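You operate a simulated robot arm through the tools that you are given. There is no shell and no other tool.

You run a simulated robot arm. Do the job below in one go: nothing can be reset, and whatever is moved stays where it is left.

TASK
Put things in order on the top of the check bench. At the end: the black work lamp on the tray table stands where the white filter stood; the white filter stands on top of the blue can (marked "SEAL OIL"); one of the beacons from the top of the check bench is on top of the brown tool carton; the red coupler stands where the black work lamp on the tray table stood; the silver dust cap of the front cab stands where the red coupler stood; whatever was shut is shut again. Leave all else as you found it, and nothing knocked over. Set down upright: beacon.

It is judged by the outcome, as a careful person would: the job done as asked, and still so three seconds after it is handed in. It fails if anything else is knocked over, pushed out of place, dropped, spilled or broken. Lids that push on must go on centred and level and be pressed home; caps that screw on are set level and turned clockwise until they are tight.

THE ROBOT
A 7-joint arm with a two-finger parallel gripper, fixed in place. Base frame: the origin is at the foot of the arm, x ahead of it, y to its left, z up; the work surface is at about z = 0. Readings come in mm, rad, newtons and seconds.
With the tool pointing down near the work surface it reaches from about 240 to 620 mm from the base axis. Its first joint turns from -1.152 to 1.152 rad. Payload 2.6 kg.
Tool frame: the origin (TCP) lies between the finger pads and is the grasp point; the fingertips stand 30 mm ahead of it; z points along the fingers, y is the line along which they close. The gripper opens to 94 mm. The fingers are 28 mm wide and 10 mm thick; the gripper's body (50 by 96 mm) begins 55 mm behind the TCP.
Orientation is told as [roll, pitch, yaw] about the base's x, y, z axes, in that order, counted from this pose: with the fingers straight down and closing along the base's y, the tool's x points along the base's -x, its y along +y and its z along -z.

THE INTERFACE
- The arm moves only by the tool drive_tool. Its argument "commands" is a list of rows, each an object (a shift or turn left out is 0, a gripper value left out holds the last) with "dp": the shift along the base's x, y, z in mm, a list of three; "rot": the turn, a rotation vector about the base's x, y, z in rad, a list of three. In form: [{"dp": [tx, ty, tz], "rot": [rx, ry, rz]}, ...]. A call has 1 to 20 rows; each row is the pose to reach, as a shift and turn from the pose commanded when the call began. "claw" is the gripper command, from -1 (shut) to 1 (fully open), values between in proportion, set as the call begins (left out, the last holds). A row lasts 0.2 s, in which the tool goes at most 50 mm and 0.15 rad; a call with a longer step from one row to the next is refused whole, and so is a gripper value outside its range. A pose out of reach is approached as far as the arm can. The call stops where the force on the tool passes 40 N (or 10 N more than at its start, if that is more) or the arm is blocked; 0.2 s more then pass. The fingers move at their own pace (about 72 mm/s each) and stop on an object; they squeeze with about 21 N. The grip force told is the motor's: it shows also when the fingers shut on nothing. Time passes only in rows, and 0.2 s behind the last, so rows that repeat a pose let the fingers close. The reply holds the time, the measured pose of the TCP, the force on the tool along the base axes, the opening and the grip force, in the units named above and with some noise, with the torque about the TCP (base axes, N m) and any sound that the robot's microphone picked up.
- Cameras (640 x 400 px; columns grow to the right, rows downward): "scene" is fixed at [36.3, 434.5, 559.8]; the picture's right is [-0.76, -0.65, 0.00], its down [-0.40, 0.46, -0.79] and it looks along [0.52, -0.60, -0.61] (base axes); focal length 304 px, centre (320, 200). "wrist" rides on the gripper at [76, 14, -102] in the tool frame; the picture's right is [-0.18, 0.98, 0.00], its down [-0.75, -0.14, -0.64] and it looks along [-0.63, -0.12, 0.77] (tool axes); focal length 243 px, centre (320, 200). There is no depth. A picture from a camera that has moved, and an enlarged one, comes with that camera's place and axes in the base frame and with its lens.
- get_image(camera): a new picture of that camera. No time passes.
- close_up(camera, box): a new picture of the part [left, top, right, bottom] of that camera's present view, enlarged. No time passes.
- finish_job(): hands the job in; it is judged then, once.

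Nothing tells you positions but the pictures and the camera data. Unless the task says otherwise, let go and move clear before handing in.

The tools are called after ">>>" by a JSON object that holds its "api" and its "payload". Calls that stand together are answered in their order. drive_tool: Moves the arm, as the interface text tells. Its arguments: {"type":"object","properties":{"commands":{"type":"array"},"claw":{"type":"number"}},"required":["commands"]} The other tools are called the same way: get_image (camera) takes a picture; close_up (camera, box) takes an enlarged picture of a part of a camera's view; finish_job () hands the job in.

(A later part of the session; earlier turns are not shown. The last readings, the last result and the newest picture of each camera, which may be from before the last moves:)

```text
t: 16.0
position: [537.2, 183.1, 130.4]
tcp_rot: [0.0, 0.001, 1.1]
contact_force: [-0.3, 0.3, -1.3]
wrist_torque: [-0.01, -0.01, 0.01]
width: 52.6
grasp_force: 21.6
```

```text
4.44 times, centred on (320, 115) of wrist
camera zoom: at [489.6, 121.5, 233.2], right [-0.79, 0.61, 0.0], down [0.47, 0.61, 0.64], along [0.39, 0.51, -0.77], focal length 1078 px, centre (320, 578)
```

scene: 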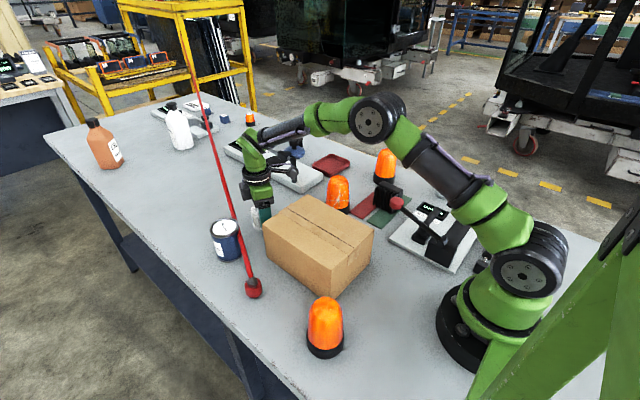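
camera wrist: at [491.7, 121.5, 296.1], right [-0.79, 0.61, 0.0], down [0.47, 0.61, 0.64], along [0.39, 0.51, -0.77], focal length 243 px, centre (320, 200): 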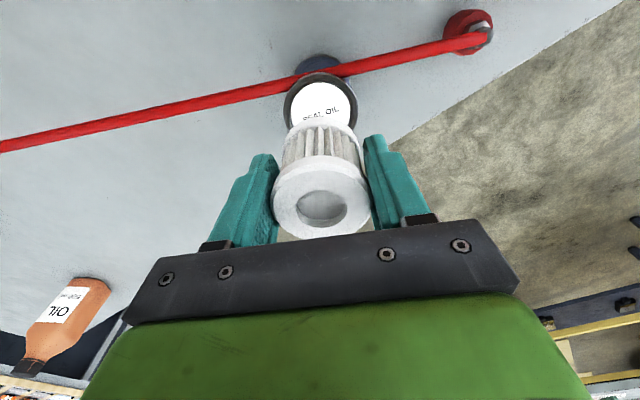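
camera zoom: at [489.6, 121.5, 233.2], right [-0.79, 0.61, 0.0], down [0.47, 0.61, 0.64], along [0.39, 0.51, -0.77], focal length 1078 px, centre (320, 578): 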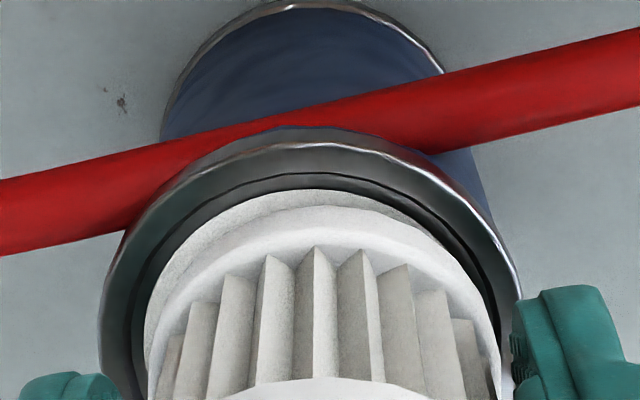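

>>> {"api": "drive_tool", "payload": {"commands": [{"dp": [0.4, -2.0, 0]}, {"dp": [0.4, -2.0, 0]}, {"dp": [0.4, -2.0, -1]}, {"dp": [0.4, -2.0, -1]}]}}

>>> {"api": "close_up", "payload": {"camera": "scene", "box": [200, 190, 260, 260]}}

>>> {"api": "close_up", "payload": {"camera": "wrist", "box": [270, 70, 370, 160]}}

```text
t: 17.0
position: [538.0, 180.4, 129.1]
tcp_rot: [-0.001, 0.002, 1.098]
contact_force: [1.0, 0.0, -0.7]
wrist_torque: [0.0, 0.02, 0.03]
width: 52.6
grasp_force: 21.0
```

```text
5.71 times, centred on (230, 225) of scene
camera zoom: at [36.3, 434.5, 559.8], right [-0.76, -0.65, 0.0], down [-0.4, 0.46, -0.79], along [0.52, -0.6, -0.61], focal length 1739 px, centre (834, 57)
```

zoom: 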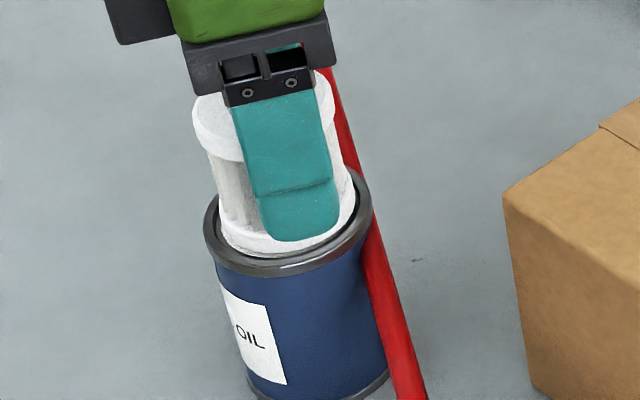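

```text
4.44 times, centred on (320, 115) of wrist
camera zoom: at [489.9, 119.0, 231.8], right [-0.79, 0.61, 0.0], down [0.47, 0.61, 0.64], along [0.39, 0.51, -0.77], focal length 1078 px, centre (320, 578)
```

zoom: 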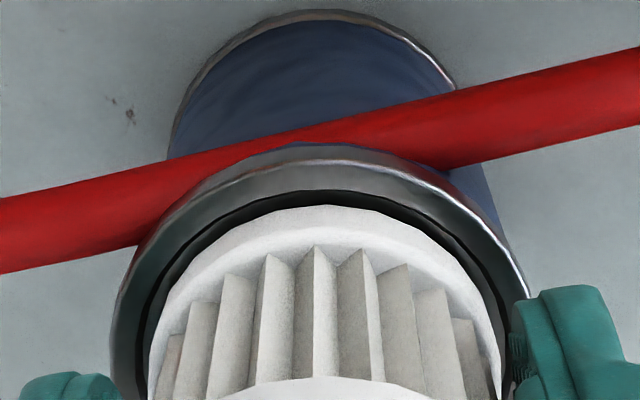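

>>> {"api": "drive_tool", "payload": {"commands": [{"dp": [0, 0, -1]}, {"dp": [0, 0, -2]}, {"dp": [0, 0, -3]}]}}

>>> {"api": "close_up", "payload": {"camera": "scene", "box": [200, 190, 260, 260]}}

>>> {"api": "close_up", "payload": {"camera": "wrist", "box": [270, 70, 370, 160]}}

```text
t: 17.8
position: [538.4, 181.7, 127.2]
tcp_rot: [-0.004, -0.005, 1.101]
contact_force: [-0.5, 0.4, 16.7]
wrist_torque: [0.08, 0.06, 0.04]
width: 52.6
grasp_force: 21.7
```

```text
5.71 times, centred on (230, 225) of scene
camera zoom: at [36.2, 434.4, 559.8], right [-0.76, -0.65, 0.0], down [-0.4, 0.46, -0.79], along [0.52, -0.6, -0.61], focal length 1739 px, centre (834, 57)
```

zoom: 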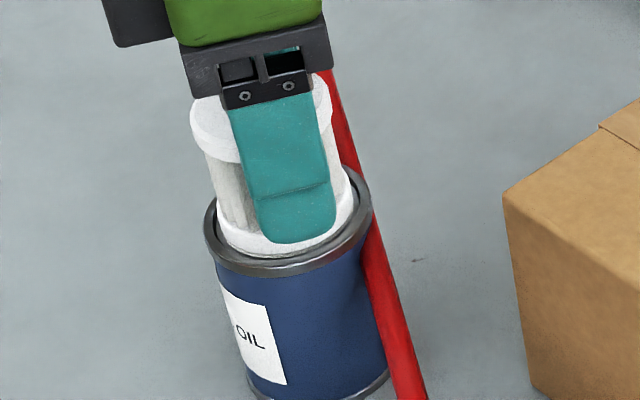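

```text
4.44 times, centred on (320, 115) of wrist
camera zoom: at [490.7, 119.5, 230.1], right [-0.79, 0.61, 0.0], down [0.46, 0.61, 0.65], along [0.4, 0.51, -0.76], focal length 1078 px, centre (320, 578)
```

zoom: 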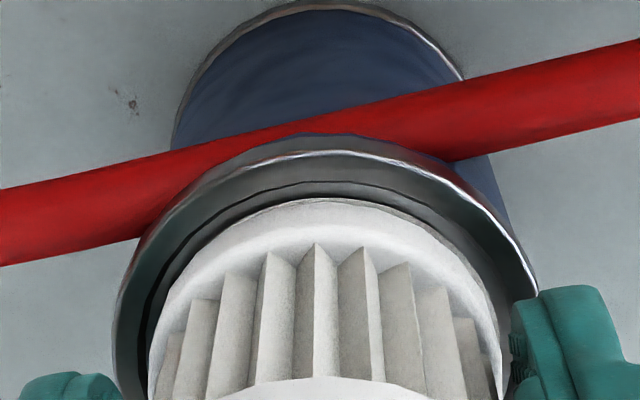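

Contact at about z 84 for the filter's base, level and centred inside the rim. I'll ease the pressure and open.

>>> {"api": "drive_tool", "payload": {"commands": [{"dp": [0, 0, 1]}, {"dp": [0, 0, 1]}]}}

>>> {"api": "drive_tool", "payload": {"commands": [{"dp": [0, 0, 0]}, {"dp": [0, 0, 0]}, {"dp": [0, 0, 0]}, {"dp": [0, 0, 0]}], "claw": 0.7}}

>>> {"api": "close_up", "payload": {"camera": "scene", "box": [200, 190, 260, 260]}}

>>> {"api": "close_up", "payload": {"camera": "wrist", "box": [220, 70, 420, 240]}}

```text
t: 18.4
position: [538.1, 181.4, 128.1]
tcp_rot: [-0.003, 0.0, 1.102]
contact_force: [3.8, 4.5, 15.0]
wrist_torque: [0.28, -0.19, -0.02]
width: 52.5
grasp_force: 21.2
```

```text
t: 19.4
position: [538.4, 180.8, 126.0]
tcp_rot: [0.0, 0.001, 1.1]
contact_force: [0.3, -0.5, 1.1]
wrist_torque: [0.06, 0.0, -0.01]
width: 79.8
grasp_force: 0.1
```

```text
5.71 times, centred on (230, 225) of scene
camera zoom: at [36.3, 434.5, 559.8], right [-0.76, -0.65, 0.0], down [-0.4, 0.46, -0.79], along [0.52, -0.6, -0.61], focal length 1739 px, centre (834, 57)
```

zoom: 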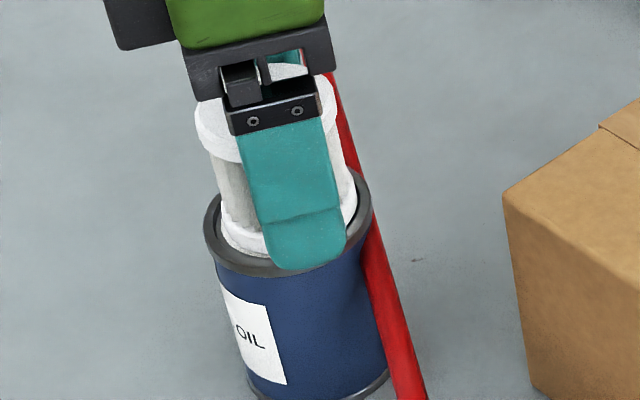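

```text
2.35 times, centred on (320, 155) of wrist
camera zoom: at [490.4, 119.2, 229.1], right [-0.79, 0.61, 0.0], down [0.47, 0.61, 0.64], along [0.39, 0.51, -0.77], focal length 571 px, centre (320, 306)
```

zoom: 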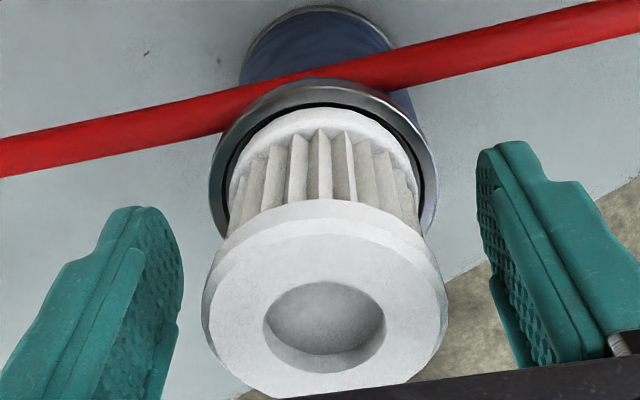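

Filter stands on the can. I'll rise straight up, then check it and go on to the lamp.

>>> {"api": "drive_tool", "payload": {"commands": [{"dp": [0, 0, 10]}, {"dp": [0, 0, 25]}, {"dp": [0, 0, 50]}, {"dp": [0, 0, 80]}, {"dp": [0, 0, 120]}, {"dp": [0, 0, 150]}, {"dp": [0, 0, 150]}]}}

>>> {"api": "close_up", "payload": {"camera": "scene", "box": [190, 170, 270, 270]}}

>>> {"api": "close_up", "payload": {"camera": "wrist", "box": [220, 40, 420, 200]}}

```text
t: 21.0
position: [535.3, 184.4, 274.1]
tcp_rot: [-0.001, 0.0, 1.103]
contact_force: [-0.3, -0.9, -0.8]
wrist_torque: [-0.02, 0.01, 0.01]
width: 80.2
grasp_force: 0.0
out of reach, approached as far as the arm can: row 6, 7
```

```text
4.00 times, centred on (230, 220) of scene
camera zoom: at [36.2, 434.5, 559.8], right [-0.76, -0.65, 0.0], down [-0.4, 0.46, -0.79], along [0.52, -0.6, -0.61], focal length 1217 px, centre (680, 120)
```

zoom: 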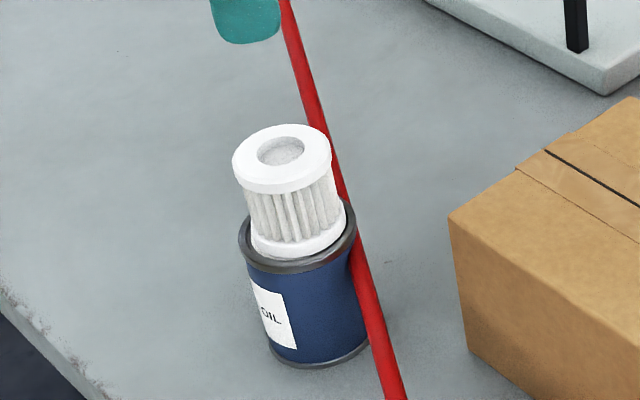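

```text
2.50 times, centred on (320, 120) of wrist
camera zoom: at [488.0, 122.5, 377.2], right [-0.79, 0.61, 0.0], down [0.47, 0.61, 0.64], along [0.39, 0.51, -0.77], focal length 606 px, centre (320, 400)
```

zoom: 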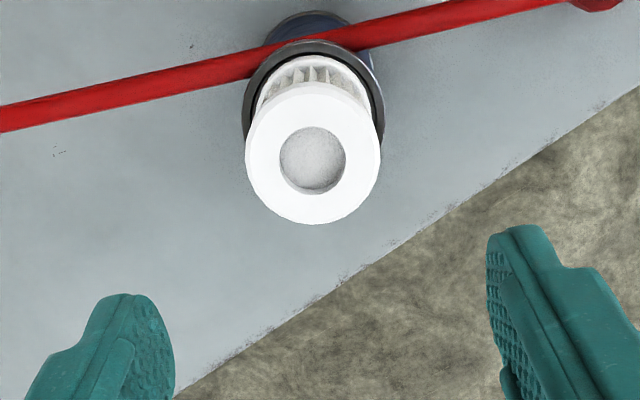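

The filter stands upright on the can. Next I'll travel to above the lamp at a safe height, turning the gripper back to line up with the lamp.

>>> {"api": "drive_tool", "payload": {"commands": [{"dp": [-18, -20, -10], "rot": [0, 0, -0.1]}, {"dp": [-36, -55, -10], "rot": [0, 0, -0.2]}, {"dp": [-54, -90, -10], "rot": [0, 0, -0.3]}, {"dp": [-72, -126, -10], "rot": [0, 0, -0.4]}, {"dp": [-90, -162, -10], "rot": [0, 0, -0.5]}, {"dp": [-108, -198, -10], "rot": [0, 0, -0.6]}, {"dp": [-126, -234, -10], "rot": [0, 0, -0.7]}, {"dp": [-144, -270, -10], "rot": [0, 0, -0.8]}, {"dp": [-162, -306, -10], "rot": [0, 0, -0.9]}, {"dp": [-180, -342, -20], "rot": [0, 0, -1.0]}, {"dp": [-190, -370, -40], "rot": [0, 0, -1.1]}, {"dp": [-196, -395, -70], "rot": [0, 0, -1.14]}, {"dp": [-196, -395, -80], "rot": [0, 0, -1.14]}, {"dp": [-196, -395, -80], "rot": [0, 0, -1.14]}], "claw": 0.7}}

>>> {"api": "get_image", "payload": {"camera": "wrist"}}

>>> {"api": "close_up", "payload": {"camera": "wrist", "box": [220, 40, 420, 200]}}

>>> {"api": "get_image", "payload": {"camera": "scene"}}

```text
t: 24.0
position: [340.6, -213.1, 195.3]
tcp_rot: [0.0, 0.001, -0.042]
contact_force: [-0.9, -0.6, 0.6]
wrist_torque: [-0.04, -0.01, 0.03]
width: 79.8
grasp_force: 0.1
```

```text
taken
camera wrist: at [264.2, -196.0, 297.6], right [0.22, 0.97, 0.0], down [0.75, -0.17, 0.64], along [0.63, -0.14, -0.77], focal length 243 px, centre (320, 200)
```

wrist: 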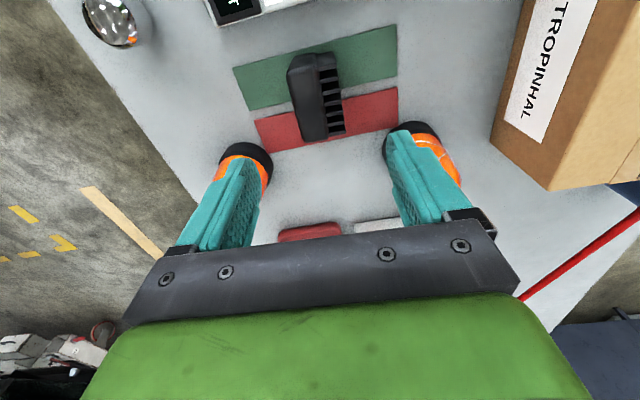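

```text
2.50 times, centred on (320, 120) of wrist
camera zoom: at [264.2, -196.0, 297.6], right [0.22, 0.97, 0.0], down [0.75, -0.17, 0.64], along [0.63, -0.14, -0.77], focal length 606 px, centre (320, 400)
```

zoom: 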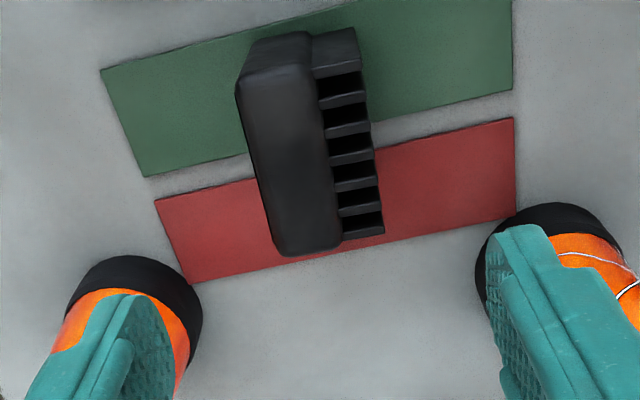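

```text
taken
```

scene: 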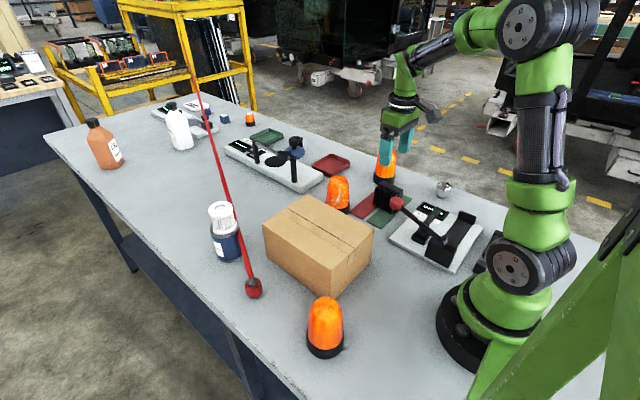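

The lamp spans about x 310–374, y −236 to −194, so its centre is (342, −215). I'll centre on it and descend partway to recheck.

>>> {"api": "drive_tool", "payload": {"commands": [{"dp": [2, -2.1, -20]}, {"dp": [2, -2.1, -50]}, {"dp": [2, -2.1, -80]}, {"dp": [2, -2.1, -80]}]}}

>>> {"api": "get_image", "payload": {"camera": "wrist"}}

>>> {"api": "close_up", "payload": {"camera": "wrist", "box": [220, 60, 420, 220]}}

>>> {"api": "close_up", "payload": {"camera": "scene", "box": [340, 100, 480, 230]}}

```text
t: 25.0
position: [341.5, -213.9, 115.8]
tcp_rot: [0.0, 0.0, -0.039]
contact_force: [0.0, 0.2, -0.6]
wrist_torque: [-0.01, 0.01, -0.02]
width: 80.0
grasp_force: 0.2
```

```text
taken
camera wrist: at [266.1, -196.2, 218.3], right [0.22, 0.97, 0.0], down [0.75, -0.17, 0.64], along [0.63, -0.14, -0.77], focal length 243 px, centre (320, 200)
```

wrist: 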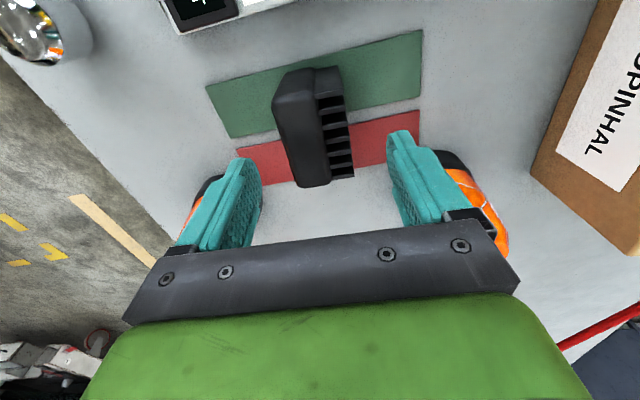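

```text
2.50 times, centred on (320, 140) of wrist
camera zoom: at [266.1, -196.2, 218.3], right [0.22, 0.97, 0.0], down [0.75, -0.17, 0.64], along [0.63, -0.14, -0.77], focal length 606 px, centre (320, 350)
```

zoom: 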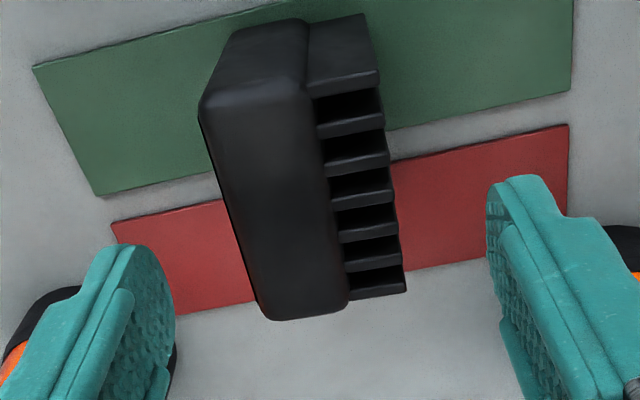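

```text
3.08 times, centred on (410, 165) of scene
camera zoom: at [36.3, 434.5, 559.8], right [-0.76, -0.65, 0.0], down [-0.4, 0.46, -0.79], along [0.52, -0.6, -0.61], focal length 936 px, centre (43, 308)
```

zoom: 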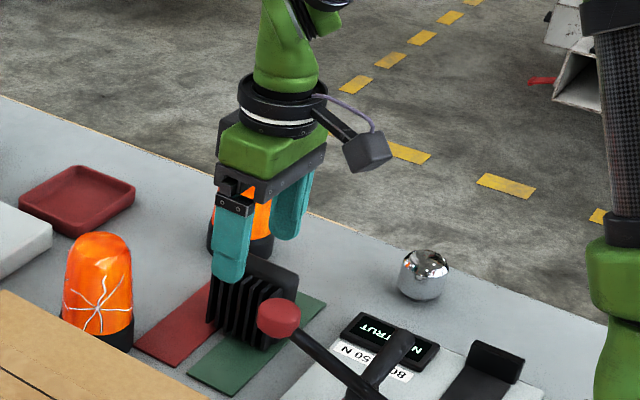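

>>> {"api": "drive_tool", "payload": {"commands": [{"dp": [0.5, -1.5, -20]}, {"dp": [0.5, -1.5, -40]}, {"dp": [0.5, -1.5, -60]}, {"dp": [0.5, -1.5, -77]}, {"dp": [0.5, -1.5, -77]}]}}

>>> {"api": "get_image", "payload": {"camera": "wrist"}}

>>> {"api": "close_up", "payload": {"camera": "scene", "box": [340, 120, 460, 230]}}

```text
t: 26.2
position: [342.6, -216.3, 38.5]
tcp_rot: [0.001, -0.001, -0.04]
contact_force: [0.4, -0.1, 0.7]
wrist_torque: [0.02, -0.02, -0.02]
width: 79.9
grasp_force: 0.0
```

```text
taken
camera wrist: at [266.4, -198.9, 141.0], right [0.22, 0.97, 0.0], down [0.75, -0.17, 0.64], along [0.63, -0.14, -0.77], focal length 243 px, centre (320, 200)
```

wrist: 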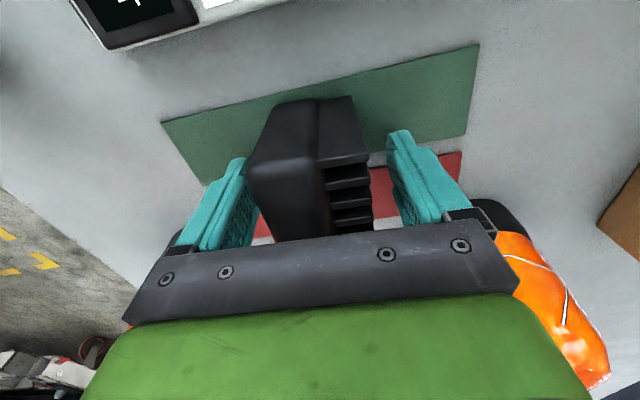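

```text
3.64 times, centred on (400, 175) of scene
camera zoom: at [36.3, 434.5, 559.8], right [-0.76, -0.65, 0.0], down [-0.4, 0.46, -0.79], along [0.52, -0.6, -0.61], focal length 1106 px, centre (29, 291)
```

zoom: 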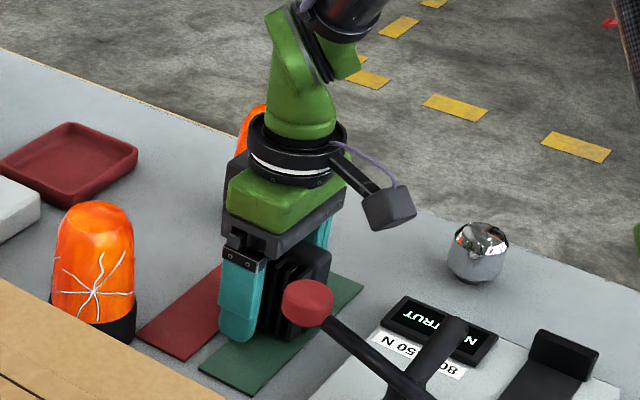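

The fingers straddle the lamp; closing now.

>>> {"api": "drive_tool", "payload": {"commands": [{"dp": [0, 0, 0]}, {"dp": [0, 0, 0]}, {"dp": [0, 0, 0]}, {"dp": [0, 0, 0]}], "claw": -1}}

>>> {"api": "get_image", "payload": {"camera": "wrist"}}

>>> {"api": "close_up", "payload": {"camera": "scene", "box": [340, 120, 460, 230]}}

```text
t: 27.2
position: [342.6, -216.4, 38.1]
tcp_rot: [0.001, 0.0, -0.041]
contact_force: [-0.4, 0.2, 0.2]
wrist_torque: [-0.05, -0.02, 0.01]
width: 49.1
grasp_force: 20.9
```

```text
taken
camera wrist: at [266.4, -198.9, 141.2], right [0.22, 0.97, 0.0], down [0.75, -0.17, 0.64], along [0.63, -0.14, -0.77], focal length 243 px, centre (320, 200)
```

wrist: 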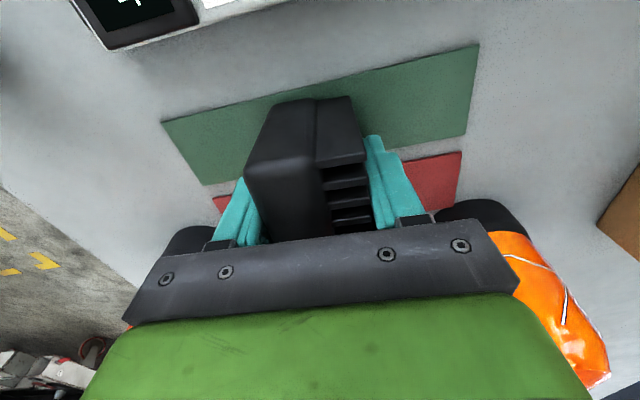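

```text
3.64 times, centred on (400, 175) of scene
camera zoom: at [36.3, 434.5, 559.8], right [-0.76, -0.65, 0.0], down [-0.4, 0.46, -0.79], along [0.52, -0.6, -0.61], focal length 1106 px, centre (29, 291)
```

zoom: 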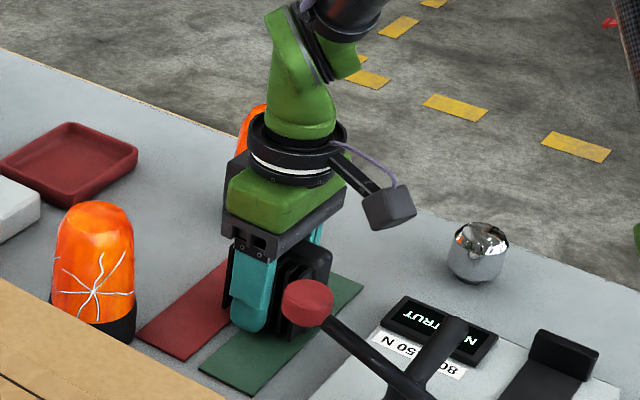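

Lamp gripped (49 mm). Its old spot is (342, −216). I'll lift it high and carry it to the filter's old spot at (557, 60).

>>> {"api": "drive_tool", "payload": {"commands": [{"dp": [0, 0, 10]}, {"dp": [0, 0, 35]}, {"dp": [0, 0, 75]}, {"dp": [0, 0, 115]}, {"dp": [0, 0, 150]}, {"dp": [0, 0, 165]}, {"dp": [22, 28, 165]}, {"dp": [46, 59, 165]}, {"dp": [70, 90, 165]}, {"dp": [95, 122, 165]}, {"dp": [120, 154, 165]}, {"dp": [145, 186, 165]}, {"dp": [170, 218, 160]}, {"dp": [195, 250, 150]}, {"dp": [214, 276, 135]}, {"dp": [214, 276, 120]}, {"dp": [214, 276, 120]}]}}

>>> {"api": "get_image", "payload": {"camera": "wrist"}}

>>> {"api": "get_image", "payload": {"camera": "scene"}}

```text
t: 30.8
position: [556.8, 60.6, 156.9]
tcp_rot: [0.002, 0.0, -0.04]
contact_force: [1.2, -0.4, -2.8]
wrist_torque: [0.01, -0.03, -0.03]
width: 49.3
grasp_force: 20.8
```

```text
taken
camera wrist: at [480.6, 78.8, 259.9], right [0.22, 0.97, 0.0], down [0.75, -0.17, 0.64], along [0.63, -0.14, -0.77], focal length 243 px, centre (320, 200)
```

wrist: 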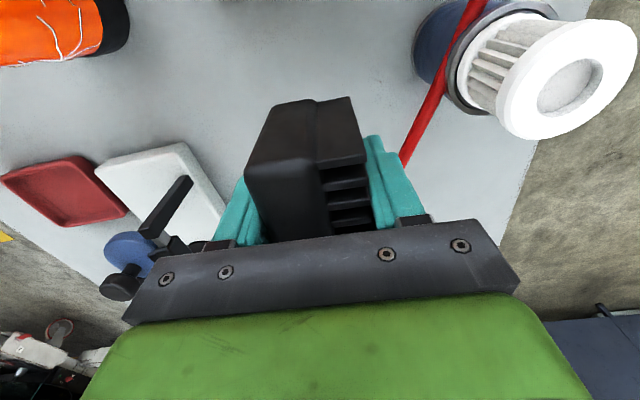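

```text
taken
```

scene: 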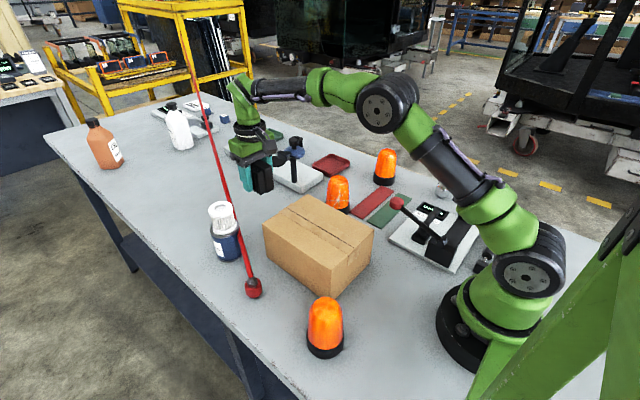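

Positioned over the filter's old spot. Lowering the lamp to just above the bench.

>>> {"api": "drive_tool", "payload": {"commands": [{"dp": [0, 0, -25]}, {"dp": [0, 0, -50]}, {"dp": [0, 0, -75]}, {"dp": [0, 0, -95]}, {"dp": [0, 0, -108]}, {"dp": [0, 0, -114]}, {"dp": [0, 0, -114]}]}}

>>> {"api": "close_up", "payload": {"camera": "scene", "box": [200, 150, 320, 250]}}

>>> {"api": "get_image", "payload": {"camera": "wrist"}}

```text
t: 32.4
position: [555.5, 60.8, 44.1]
tcp_rot: [0.001, -0.001, -0.041]
contact_force: [-0.7, -0.6, -2.9]
wrist_torque: [0.03, 0.01, 0.0]
width: 49.1
grasp_force: 21.3
```

```text
4.00 times, centred on (260, 200) of scene
camera zoom: at [36.3, 434.5, 559.8], right [-0.76, -0.65, 0.0], down [-0.4, 0.46, -0.79], along [0.52, -0.6, -0.61], focal length 1217 px, centre (560, 200)
```

zoom: 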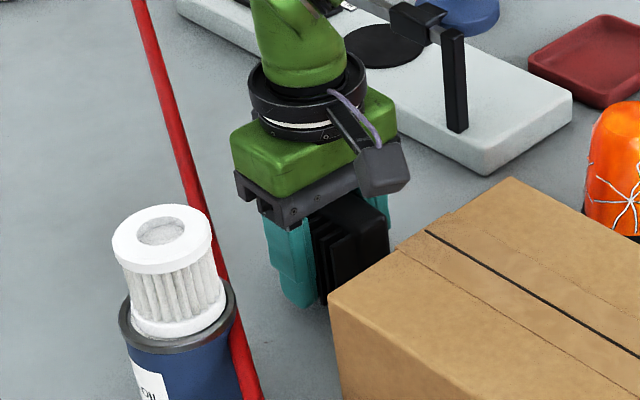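

```text
taken
camera wrist: at [480.6, 77.3, 145.9], right [0.22, 0.97, 0.0], down [0.75, -0.17, 0.64], along [0.63, -0.14, -0.77], focal length 243 px, centre (320, 200)
```

wrist: 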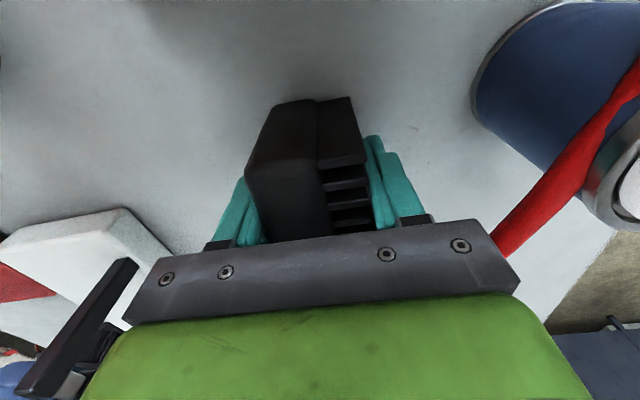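

>>> {"api": "drive_tool", "payload": {"commands": [{"dp": [1.5, -0.6, -2]}, {"dp": [1.5, -0.6, -4]}, {"dp": [1.5, -0.6, -5]}, {"dp": [1.5, -0.6, -6]}, {"dp": [1.5, -0.6, -7]}, {"dp": [1.5, -0.6, -7]}]}}

```text
t: 33.8
position: [556.8, 60.5, 36.7]
tcp_rot: [0.001, 0.0, -0.041]
contact_force: [-0.5, 0.3, -3.6]
wrist_torque: [0.0, -0.02, -0.03]
width: 49.3
grasp_force: 21.0
```

>>> {"api": "drive_tool", "payload": {"commands": [{"dp": [0, 0, -0.5]}, {"dp": [0, 0, -1]}, {"dp": [0, 0, -1.5]}, {"dp": [0, 0, -2]}]}}

>>> {"api": "close_up", "payload": {"camera": "wrist", "box": [220, 60, 420, 240]}}

```text
t: 34.8
position: [558.3, 59.5, 35.2]
tcp_rot: [0.001, 0.0, -0.04]
contact_force: [-0.1, -0.2, -2.6]
wrist_torque: [0.0, 0.08, -0.01]
width: 49.5
grasp_force: 20.9
```

```text
2.22 times, centred on (320, 150) of wrist
camera zoom: at [482.1, 76.8, 138.1], right [0.22, 0.97, 0.0], down [0.75, -0.17, 0.64], along [0.63, -0.14, -0.77], focal length 539 px, centre (320, 311)
```

zoom: 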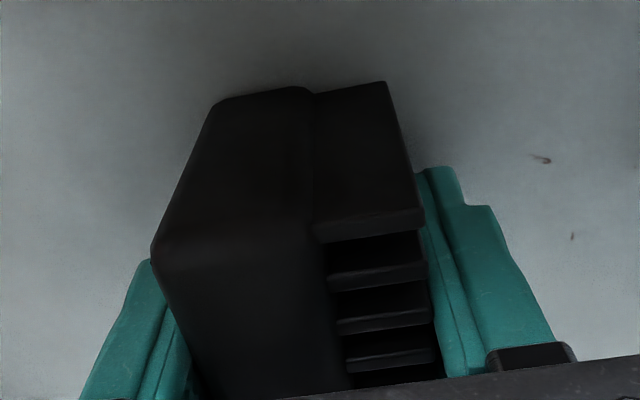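

>>> {"api": "drive_tool", "payload": {"commands": [{"dp": [0, 0, -0.5]}, {"dp": [0, 0, -1]}, {"dp": [0, 0, -1.5]}, {"dp": [0, 0, -2]}]}}

```text
t: 35.8
position: [559.1, 59.2, 34.6]
tcp_rot: [-0.001, -0.005, -0.039]
contact_force: [-0.8, -1.4, 17.0]
wrist_torque: [0.04, 0.09, -0.04]
width: 49.4
grasp_force: 21.1
```

Contact at about TCP z 34.8. I'll ease off slightly and release the lamp.

>>> {"api": "drive_tool", "payload": {"commands": [{"dp": [-0.5, 0, 0.7]}, {"dp": [-0.5, 0, 1.2]}, {"dp": [-0.5, 0, 1.2]}]}}

>>> {"api": "drive_tool", "payload": {"commands": [{"dp": [0, 0, 0]}, {"dp": [0, 0, 0]}, {"dp": [0, 0, 0]}, {"dp": [0, 0, 0]}], "claw": 0.7}}

>>> {"api": "get_image", "payload": {"camera": "wrist"}}

>>> {"api": "close_up", "payload": {"camera": "scene", "box": [200, 150, 320, 250]}}

```text
t: 36.6
position: [557.4, 61.1, 34.8]
tcp_rot: [0.0, -0.002, -0.042]
contact_force: [6.1, -1.5, 13.1]
wrist_torque: [0.03, -0.35, -0.06]
width: 49.3
grasp_force: 21.0
```

```text
t: 37.6
position: [557.8, 61.2, 34.2]
tcp_rot: [0.0, 0.001, -0.039]
contact_force: [-0.7, 0.0, -0.5]
wrist_torque: [0.0, -0.01, -0.02]
width: 79.8
grasp_force: 0.2
```

```text
taken
camera wrist: at [481.4, 77.3, 137.0], right [0.22, 0.97, 0.0], down [0.75, -0.17, 0.64], along [0.63, -0.14, -0.77], focal length 243 px, centre (320, 200)
```

wrist: 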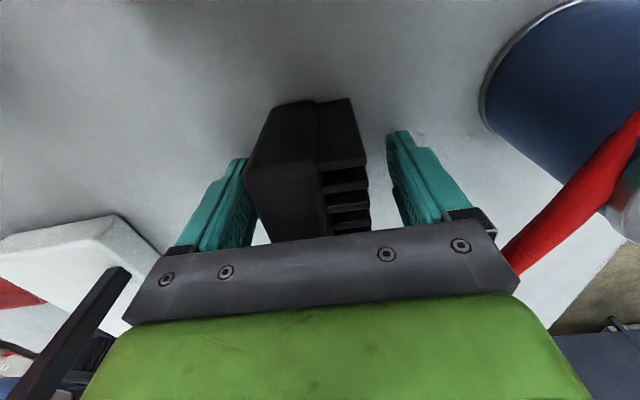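

```text
4.00 times, centred on (260, 200) of scene
camera zoom: at [36.3, 434.5, 559.8], right [-0.76, -0.65, 0.0], down [-0.4, 0.46, -0.79], along [0.52, -0.6, -0.61], focal length 1217 px, centre (560, 200)
```

zoom: 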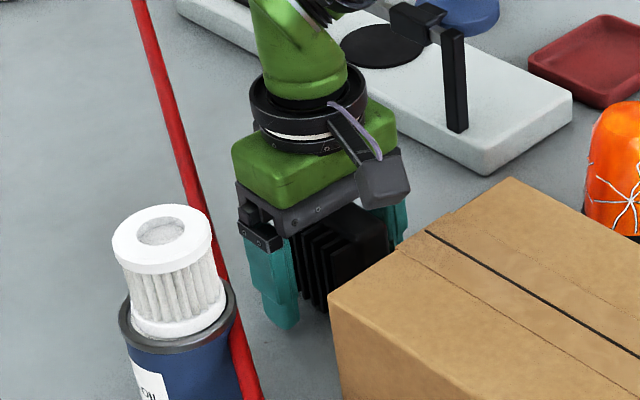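

Lamp released. I'll rise straight up and travel to above the coupler, turning so the hose runs between the fingers.

>>> {"api": "drive_tool", "payload": {"commands": [{"dp": [0, 0, 10]}, {"dp": [0, 0, 30]}, {"dp": [0, 0, 60]}, {"dp": [0, 0, 95]}, {"dp": [0, 0, 130]}, {"dp": [0, 0, 165]}, {"dp": [0, 0, 185]}, {"dp": [-25, 26, 185], "rot": [0, 0, -0.07]}, {"dp": [-50, 53, 185], "rot": [0, 0, -0.14]}, {"dp": [-75, 79, 185], "rot": [0, 0, -0.21]}, {"dp": [-100, 106, 185], "rot": [0, 0, -0.28]}, {"dp": [-125, 132, 185], "rot": [0, 0, -0.35]}, {"dp": [-155, 163, 175], "rot": [0, 0, -0.42]}, {"dp": [-155, 163, 165], "rot": [0, 0, -0.42]}, {"dp": [-155, 163, 165], "rot": [0, 0, -0.42]}]}}

>>> {"api": "get_image", "payload": {"camera": "wrist"}}

>>> {"api": "close_up", "payload": {"camera": "wrist", "box": [220, 20, 420, 200]}}

>>> {"api": "get_image", "payload": {"camera": "scene"}}

>>> {"api": "close_up", "payload": {"camera": "scene", "box": [200, 150, 320, 250]}}

```text
t: 40.8
position: [402.1, 222.8, 198.1]
tcp_rot: [0.0, 0.001, -0.46]
contact_force: [-0.5, 0.5, -0.1]
wrist_torque: [-0.04, 0.02, -0.02]
width: 79.8
grasp_force: 0.1
```

```text
taken
camera wrist: at [340.1, 269.4, 300.7], right [0.6, 0.8, 0.0], down [0.61, -0.46, 0.64], along [0.51, -0.39, -0.77], focal length 243 px, centre (320, 200)
```

wrist: 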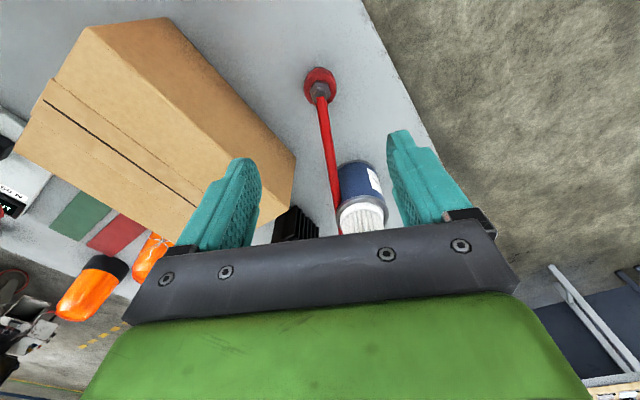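

```text
2.22 times, centred on (320, 110) of wrist
camera zoom: at [340.1, 269.4, 300.7], right [0.6, 0.8, 0.0], down [0.61, -0.46, 0.64], along [0.51, -0.39, -0.77], focal length 539 px, centre (320, 400)
```

zoom: 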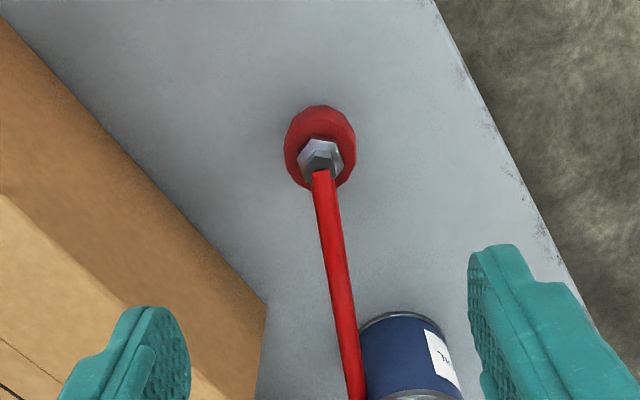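

```text
taken
```

scene: 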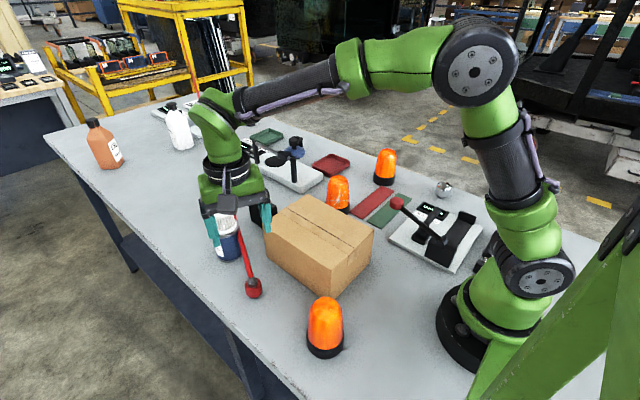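

```text
4.00 times, centred on (260, 200) of scene
camera zoom: at [36.2, 434.5, 559.8], right [-0.76, -0.65, 0.0], down [-0.4, 0.46, -0.79], along [0.52, -0.6, -0.61], focal length 1217 px, centre (560, 200)
```

zoom: 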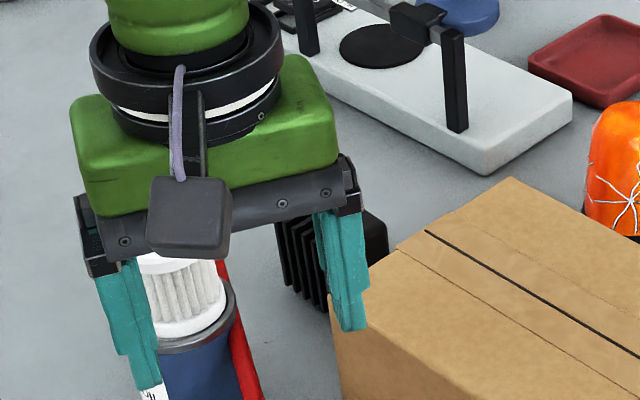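

The coupler is centred under the gripper at (402, 223), and the hose runs straight out between the fingers. I'll narrow the opening a bit and descend.

>>> {"api": "drive_tool", "payload": {"commands": [{"dp": [0, 0, -30]}, {"dp": [0, 0, -60]}, {"dp": [0, 0, -85]}, {"dp": [0, 0, -100]}, {"dp": [0, 0, -100]}], "claw": 0.5}}

>>> {"api": "get_image", "payload": {"camera": "wrist"}}

>>> {"api": "close_up", "payload": {"camera": "wrist", "box": [240, 60, 400, 220]}}

>>> {"api": "close_up", "payload": {"camera": "scene", "box": [180, 180, 320, 310]}}

```text
t: 42.0
position: [403.1, 221.8, 98.8]
tcp_rot: [0.0, 0.0, -0.46]
contact_force: [0.7, -0.2, 0.5]
wrist_torque: [0.0, 0.01, 0.02]
width: 70.4
grasp_force: 0.1
```

```text
taken
camera wrist: at [340.3, 268.3, 201.5], right [0.6, 0.8, 0.0], down [0.61, -0.46, 0.64], along [0.51, -0.39, -0.77], focal length 243 px, centre (320, 200)
```

wrist: 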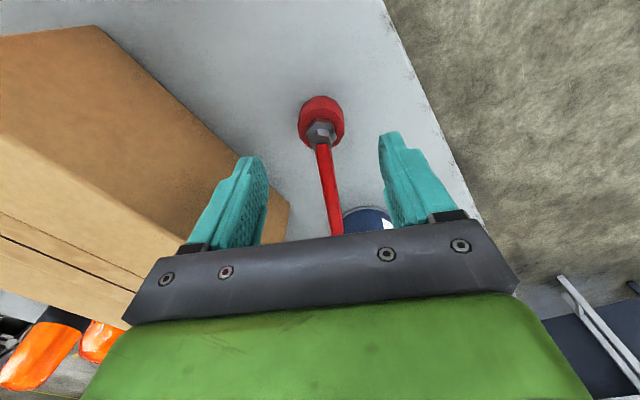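

```text
2.50 times, centred on (320, 140) of wrist
camera zoom: at [340.3, 268.3, 201.5], right [0.6, 0.8, 0.0], down [0.61, -0.46, 0.64], along [0.51, -0.39, -0.77], focal length 606 px, centre (320, 350)
```

zoom: 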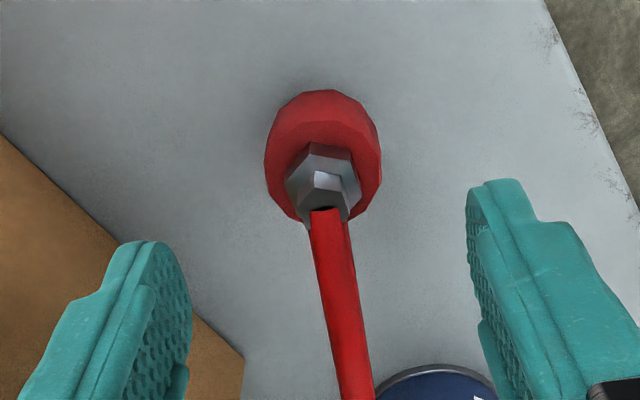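

```text
3.08 times, centred on (250, 245) of scene
camera zoom: at [36.3, 434.5, 559.8], right [-0.76, -0.65, 0.0], down [-0.4, 0.46, -0.79], along [0.52, -0.6, -0.61], focal length 936 px, centre (535, 62)
```

zoom: 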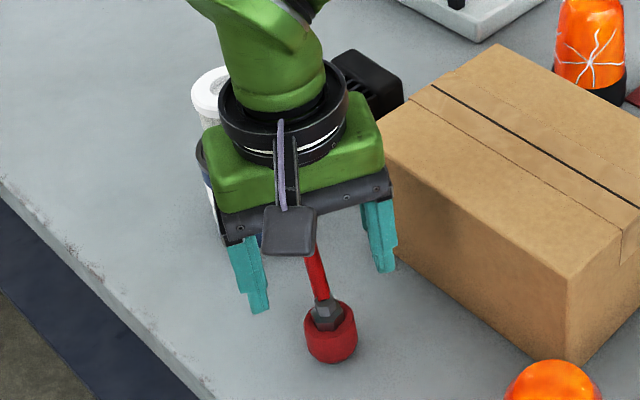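

>>> {"api": "drive_tool", "payload": {"commands": [{"dp": [0, 0, -15]}, {"dp": [0, 0, -30]}, {"dp": [0, 0, -45]}, {"dp": [0, 0, -56]}, {"dp": [0, 0, -62]}, {"dp": [0, 0, -62]}]}}

>>> {"api": "get_image", "payload": {"camera": "wrist"}}

>>> {"api": "close_up", "payload": {"camera": "scene", "box": [190, 220, 310, 320]}}

```text
t: 43.4
position: [402.6, 222.2, 37.1]
tcp_rot: [0.0, 0.0, -0.46]
contact_force: [-0.3, 1.2, -0.6]
wrist_torque: [0.03, 0.01, -0.02]
width: 70.6
grasp_force: 0.0
```

```text
taken
camera wrist: at [339.9, 268.8, 140.7], right [0.6, 0.8, 0.0], down [0.61, -0.46, 0.64], along [0.51, -0.39, -0.77], focal length 243 px, centre (320, 200)
```

wrist: 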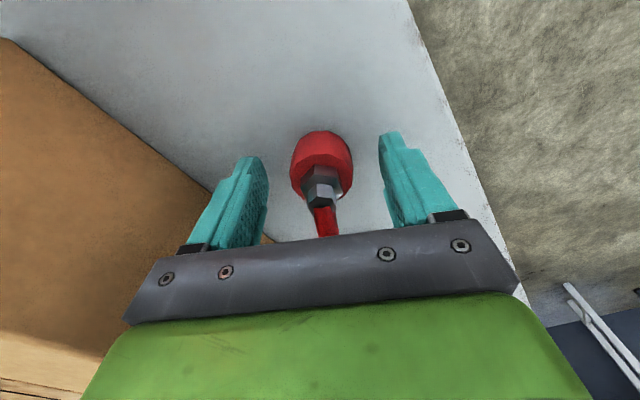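

```text
4.00 times, centred on (250, 270) of scene
camera zoom: at [36.3, 434.5, 559.8], right [-0.76, -0.65, 0.0], down [-0.4, 0.46, -0.79], along [0.52, -0.6, -0.61], focal length 1217 px, centre (600, -80)
```

zoom: 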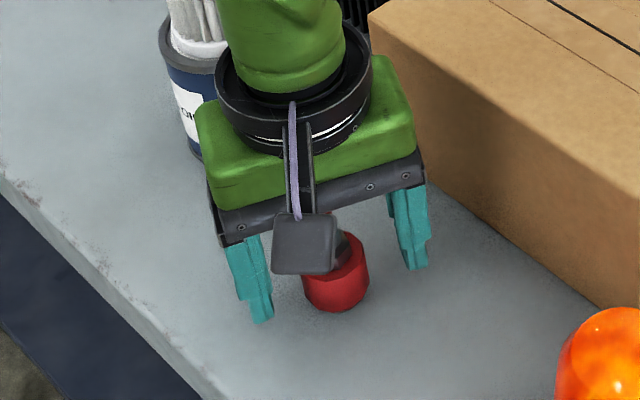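

>>> {"api": "drive_tool", "payload": {"commands": [{"dp": [0, 0, -1]}, {"dp": [0, 0, -1]}, {"dp": [0, 0, -1]}, {"dp": [0, 0, -1]}, {"dp": [0, 0, -1]}], "claw": -1}}

>>> {"api": "get_image", "payload": {"camera": "wrist"}}

```text
t: 44.6
position: [402.6, 222.9, 38.0]
tcp_rot: [0.0, 0.0, -0.459]
contact_force: [-0.6, 1.5, 2.0]
wrist_torque: [0.0, 0.0, 0.0]
width: 33.7
grasp_force: 21.0
```

```text
taken
camera wrist: at [340.0, 268.7, 140.0], right [0.6, 0.8, 0.0], down [0.61, -0.46, 0.64], along [0.51, -0.39, -0.77], focal length 243 px, centre (320, 200)
```

wrist: 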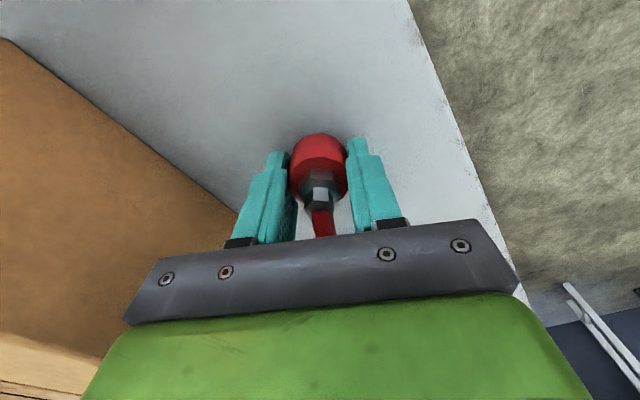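

Coupler gripped. I'll lift it slightly and shift it sideways away from the can first, watching for hose tension.

>>> {"api": "drive_tool", "payload": {"commands": [{"dp": [0, 0, 3]}, {"dp": [0, 0, 7]}, {"dp": [0, 0, 10]}, {"dp": [0, 0, 10]}]}}

>>> {"api": "close_up", "payload": {"camera": "scene", "box": [160, 160, 320, 310]}}

```text
t: 45.6
position: [403.3, 222.3, 47.0]
tcp_rot: [-0.001, 0.0, -0.46]
contact_force: [-1.3, -0.2, -2.5]
wrist_torque: [0.01, 0.0, 0.0]
width: 33.8
grasp_force: 20.7
```

```text
2.67 times, centred on (240, 235) of scene
camera zoom: at [36.3, 434.5, 559.8], right [-0.76, -0.65, 0.0], down [-0.4, 0.46, -0.79], along [0.52, -0.6, -0.61], focal length 811 px, centre (533, 107)
```

zoom: 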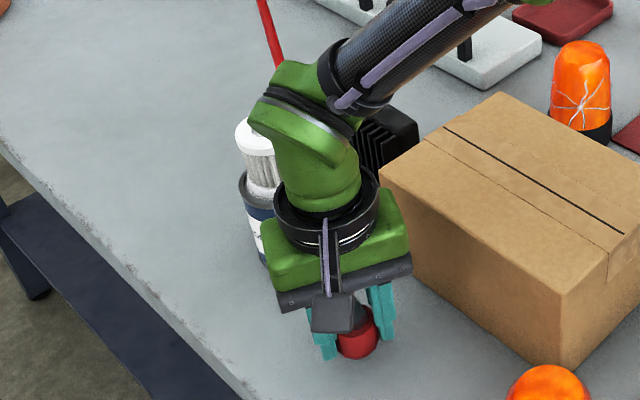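

No tension, only its weight. I'll shift it sideways off the can, then lift high so the hose clears everything.

>>> {"api": "drive_tool", "payload": {"commands": [{"dp": [-5, -10, 0]}, {"dp": [-10, -19, 2]}, {"dp": [-10, -19, 15]}, {"dp": [-10, -19, 45]}, {"dp": [-10, -19, 80]}, {"dp": [-10, -19, 120]}, {"dp": [-10, -19, 160]}, {"dp": [-10, -19, 200]}, {"dp": [-10, -19, 225]}, {"dp": [-10, -19, 225]}]}}

>>> {"api": "get_image", "payload": {"camera": "scene"}}

>>> {"api": "get_image", "payload": {"camera": "wrist"}}

```text
t: 47.8
position: [393.5, 203.7, 273.1]
tcp_rot: [0.0, 0.0, -0.462]
contact_force: [0.9, -0.2, -1.7]
wrist_torque: [0.01, 0.0, 0.01]
width: 33.5
grasp_force: 21.3
```

```text
taken
```

scene: 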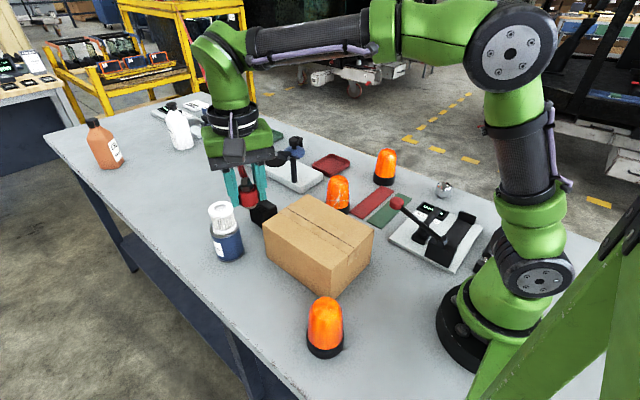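

```text
taken
camera wrist: at [331.2, 249.1, 375.5], right [0.6, 0.8, 0.0], down [0.61, -0.46, 0.64], along [0.51, -0.39, -0.77], focal length 243 px, centre (320, 200)
```

wrist: 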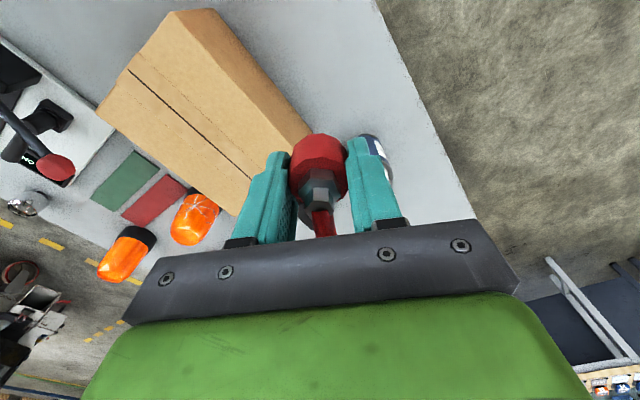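

Everything is undisturbed. Carrying the coupler high across to above the lamp's old spot, turning to follow the hose.

>>> {"api": "drive_tool", "payload": {"commands": [{"dp": [-3, -30, 0], "rot": [0, 0, 0.025]}, {"dp": [-7, -65, 5], "rot": [0, 0, 0.05]}, {"dp": [-12, -103, 10], "rot": [0, 0, 0.08]}, {"dp": [-17, -141, 10], "rot": [0, 0, 0.11]}, {"dp": [-22, -179, 10], "rot": [0, 0, 0.14]}, {"dp": [-27, -217, 10], "rot": [0, 0, 0.17]}, {"dp": [-32, -255, 10], "rot": [0, 0, 0.2]}, {"dp": [-37, -293, 10], "rot": [0, 0, 0.23]}, {"dp": [-42, -331, 10], "rot": [0, 0, 0.26]}, {"dp": [-46, -369, 5], "rot": [0, 0, 0.29]}, {"dp": [-51.5, -405, 0], "rot": [0, 0, 0.305]}, {"dp": [-51.5, -419.7, 0], "rot": [0, 0, 0.305]}, {"dp": [-51.5, -419.7, 0], "rot": [0, 0, 0.305]}]}}

>>> {"api": "get_image", "payload": {"camera": "scene"}}

>>> {"api": "get_image", "payload": {"camera": "wrist"}}

```text
t: 50.6
position: [341.0, -216.8, 271.5]
tcp_rot: [0.001, 0.0, -0.152]
contact_force: [-0.5, -0.2, -0.6]
wrist_torque: [0.01, 0.02, 0.01]
width: 33.5
grasp_force: 20.7
```

```text
taken
```

scene: 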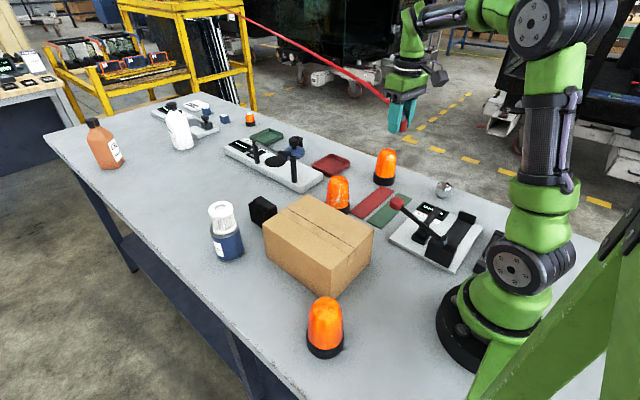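

```text
taken
camera wrist: at [268.4, -191.0, 374.9], right [0.33, 0.94, 0.0], down [0.72, -0.26, 0.64], along [0.61, -0.21, -0.77], focal length 243 px, centre (320, 200)
```

wrist: 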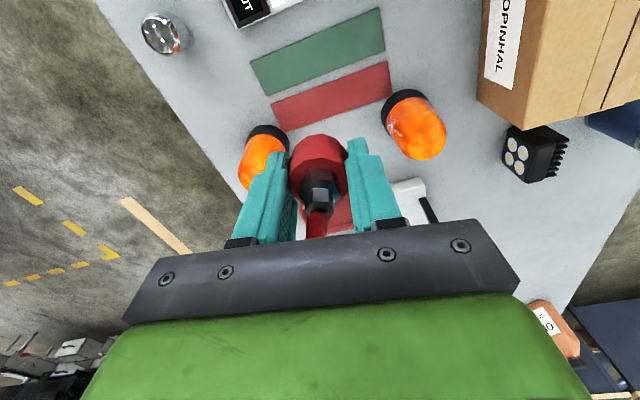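

Over the lamp's old spot with the hose clear above the bench. Lowering partway and checking.

>>> {"api": "drive_tool", "payload": {"commands": [{"dp": [1, 0.5, -30]}, {"dp": [1, 0.5, -65]}, {"dp": [1, 0.5, -100]}, {"dp": [1, 0.5, -135]}, {"dp": [1, 0.5, -165]}, {"dp": [1, 0.5, -190]}, {"dp": [1, 0.5, -205]}, {"dp": [1, 0.5, -205]}]}}

>>> {"api": "get_image", "payload": {"camera": "scene"}}

>>> {"api": "close_up", "payload": {"camera": "scene", "box": [220, 60, 440, 230]}}

>>> {"api": "get_image", "payload": {"camera": "wrist"}}

```text
t: 52.4
position: [343.3, -214.8, 66.5]
tcp_rot: [0.001, 0.0, -0.155]
contact_force: [0.0, -0.2, -0.8]
wrist_torque: [0.01, 0.01, -0.01]
width: 33.3
grasp_force: 21.1
```

```text
taken
```

scene: 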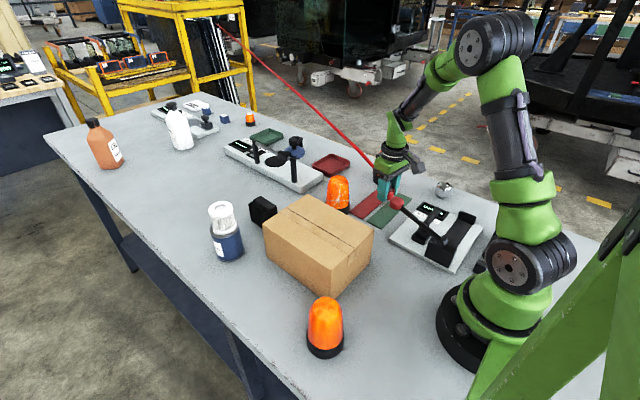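

```text
2.35 times, centred on (330, 145) of scene
camera zoom: at [36.3, 434.5, 559.8], right [-0.76, -0.65, 0.0], down [-0.4, 0.46, -0.79], along [0.52, -0.6, -0.61], focal length 716 px, centre (296, 329)
```

zoom: 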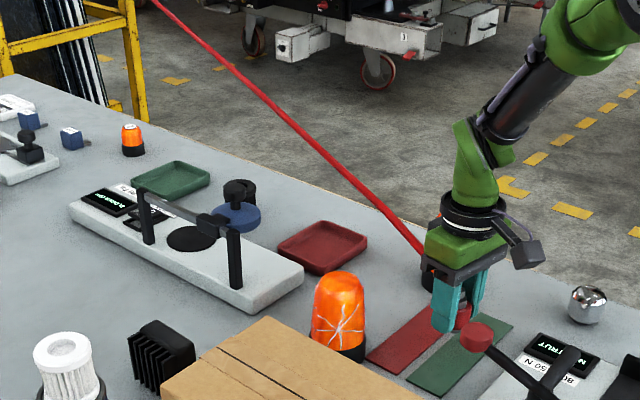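

```text
taken
camera wrist: at [269.3, -189.7, 169.9], right [0.33, 0.94, 0.0], down [0.72, -0.26, 0.64], along [0.61, -0.21, -0.77], focal length 243 px, centre (320, 200)
```

wrist: 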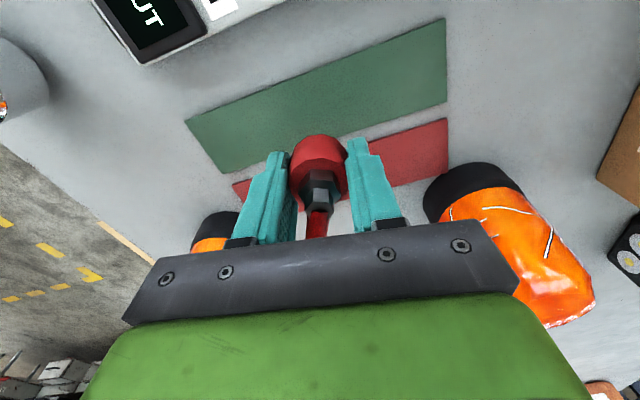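

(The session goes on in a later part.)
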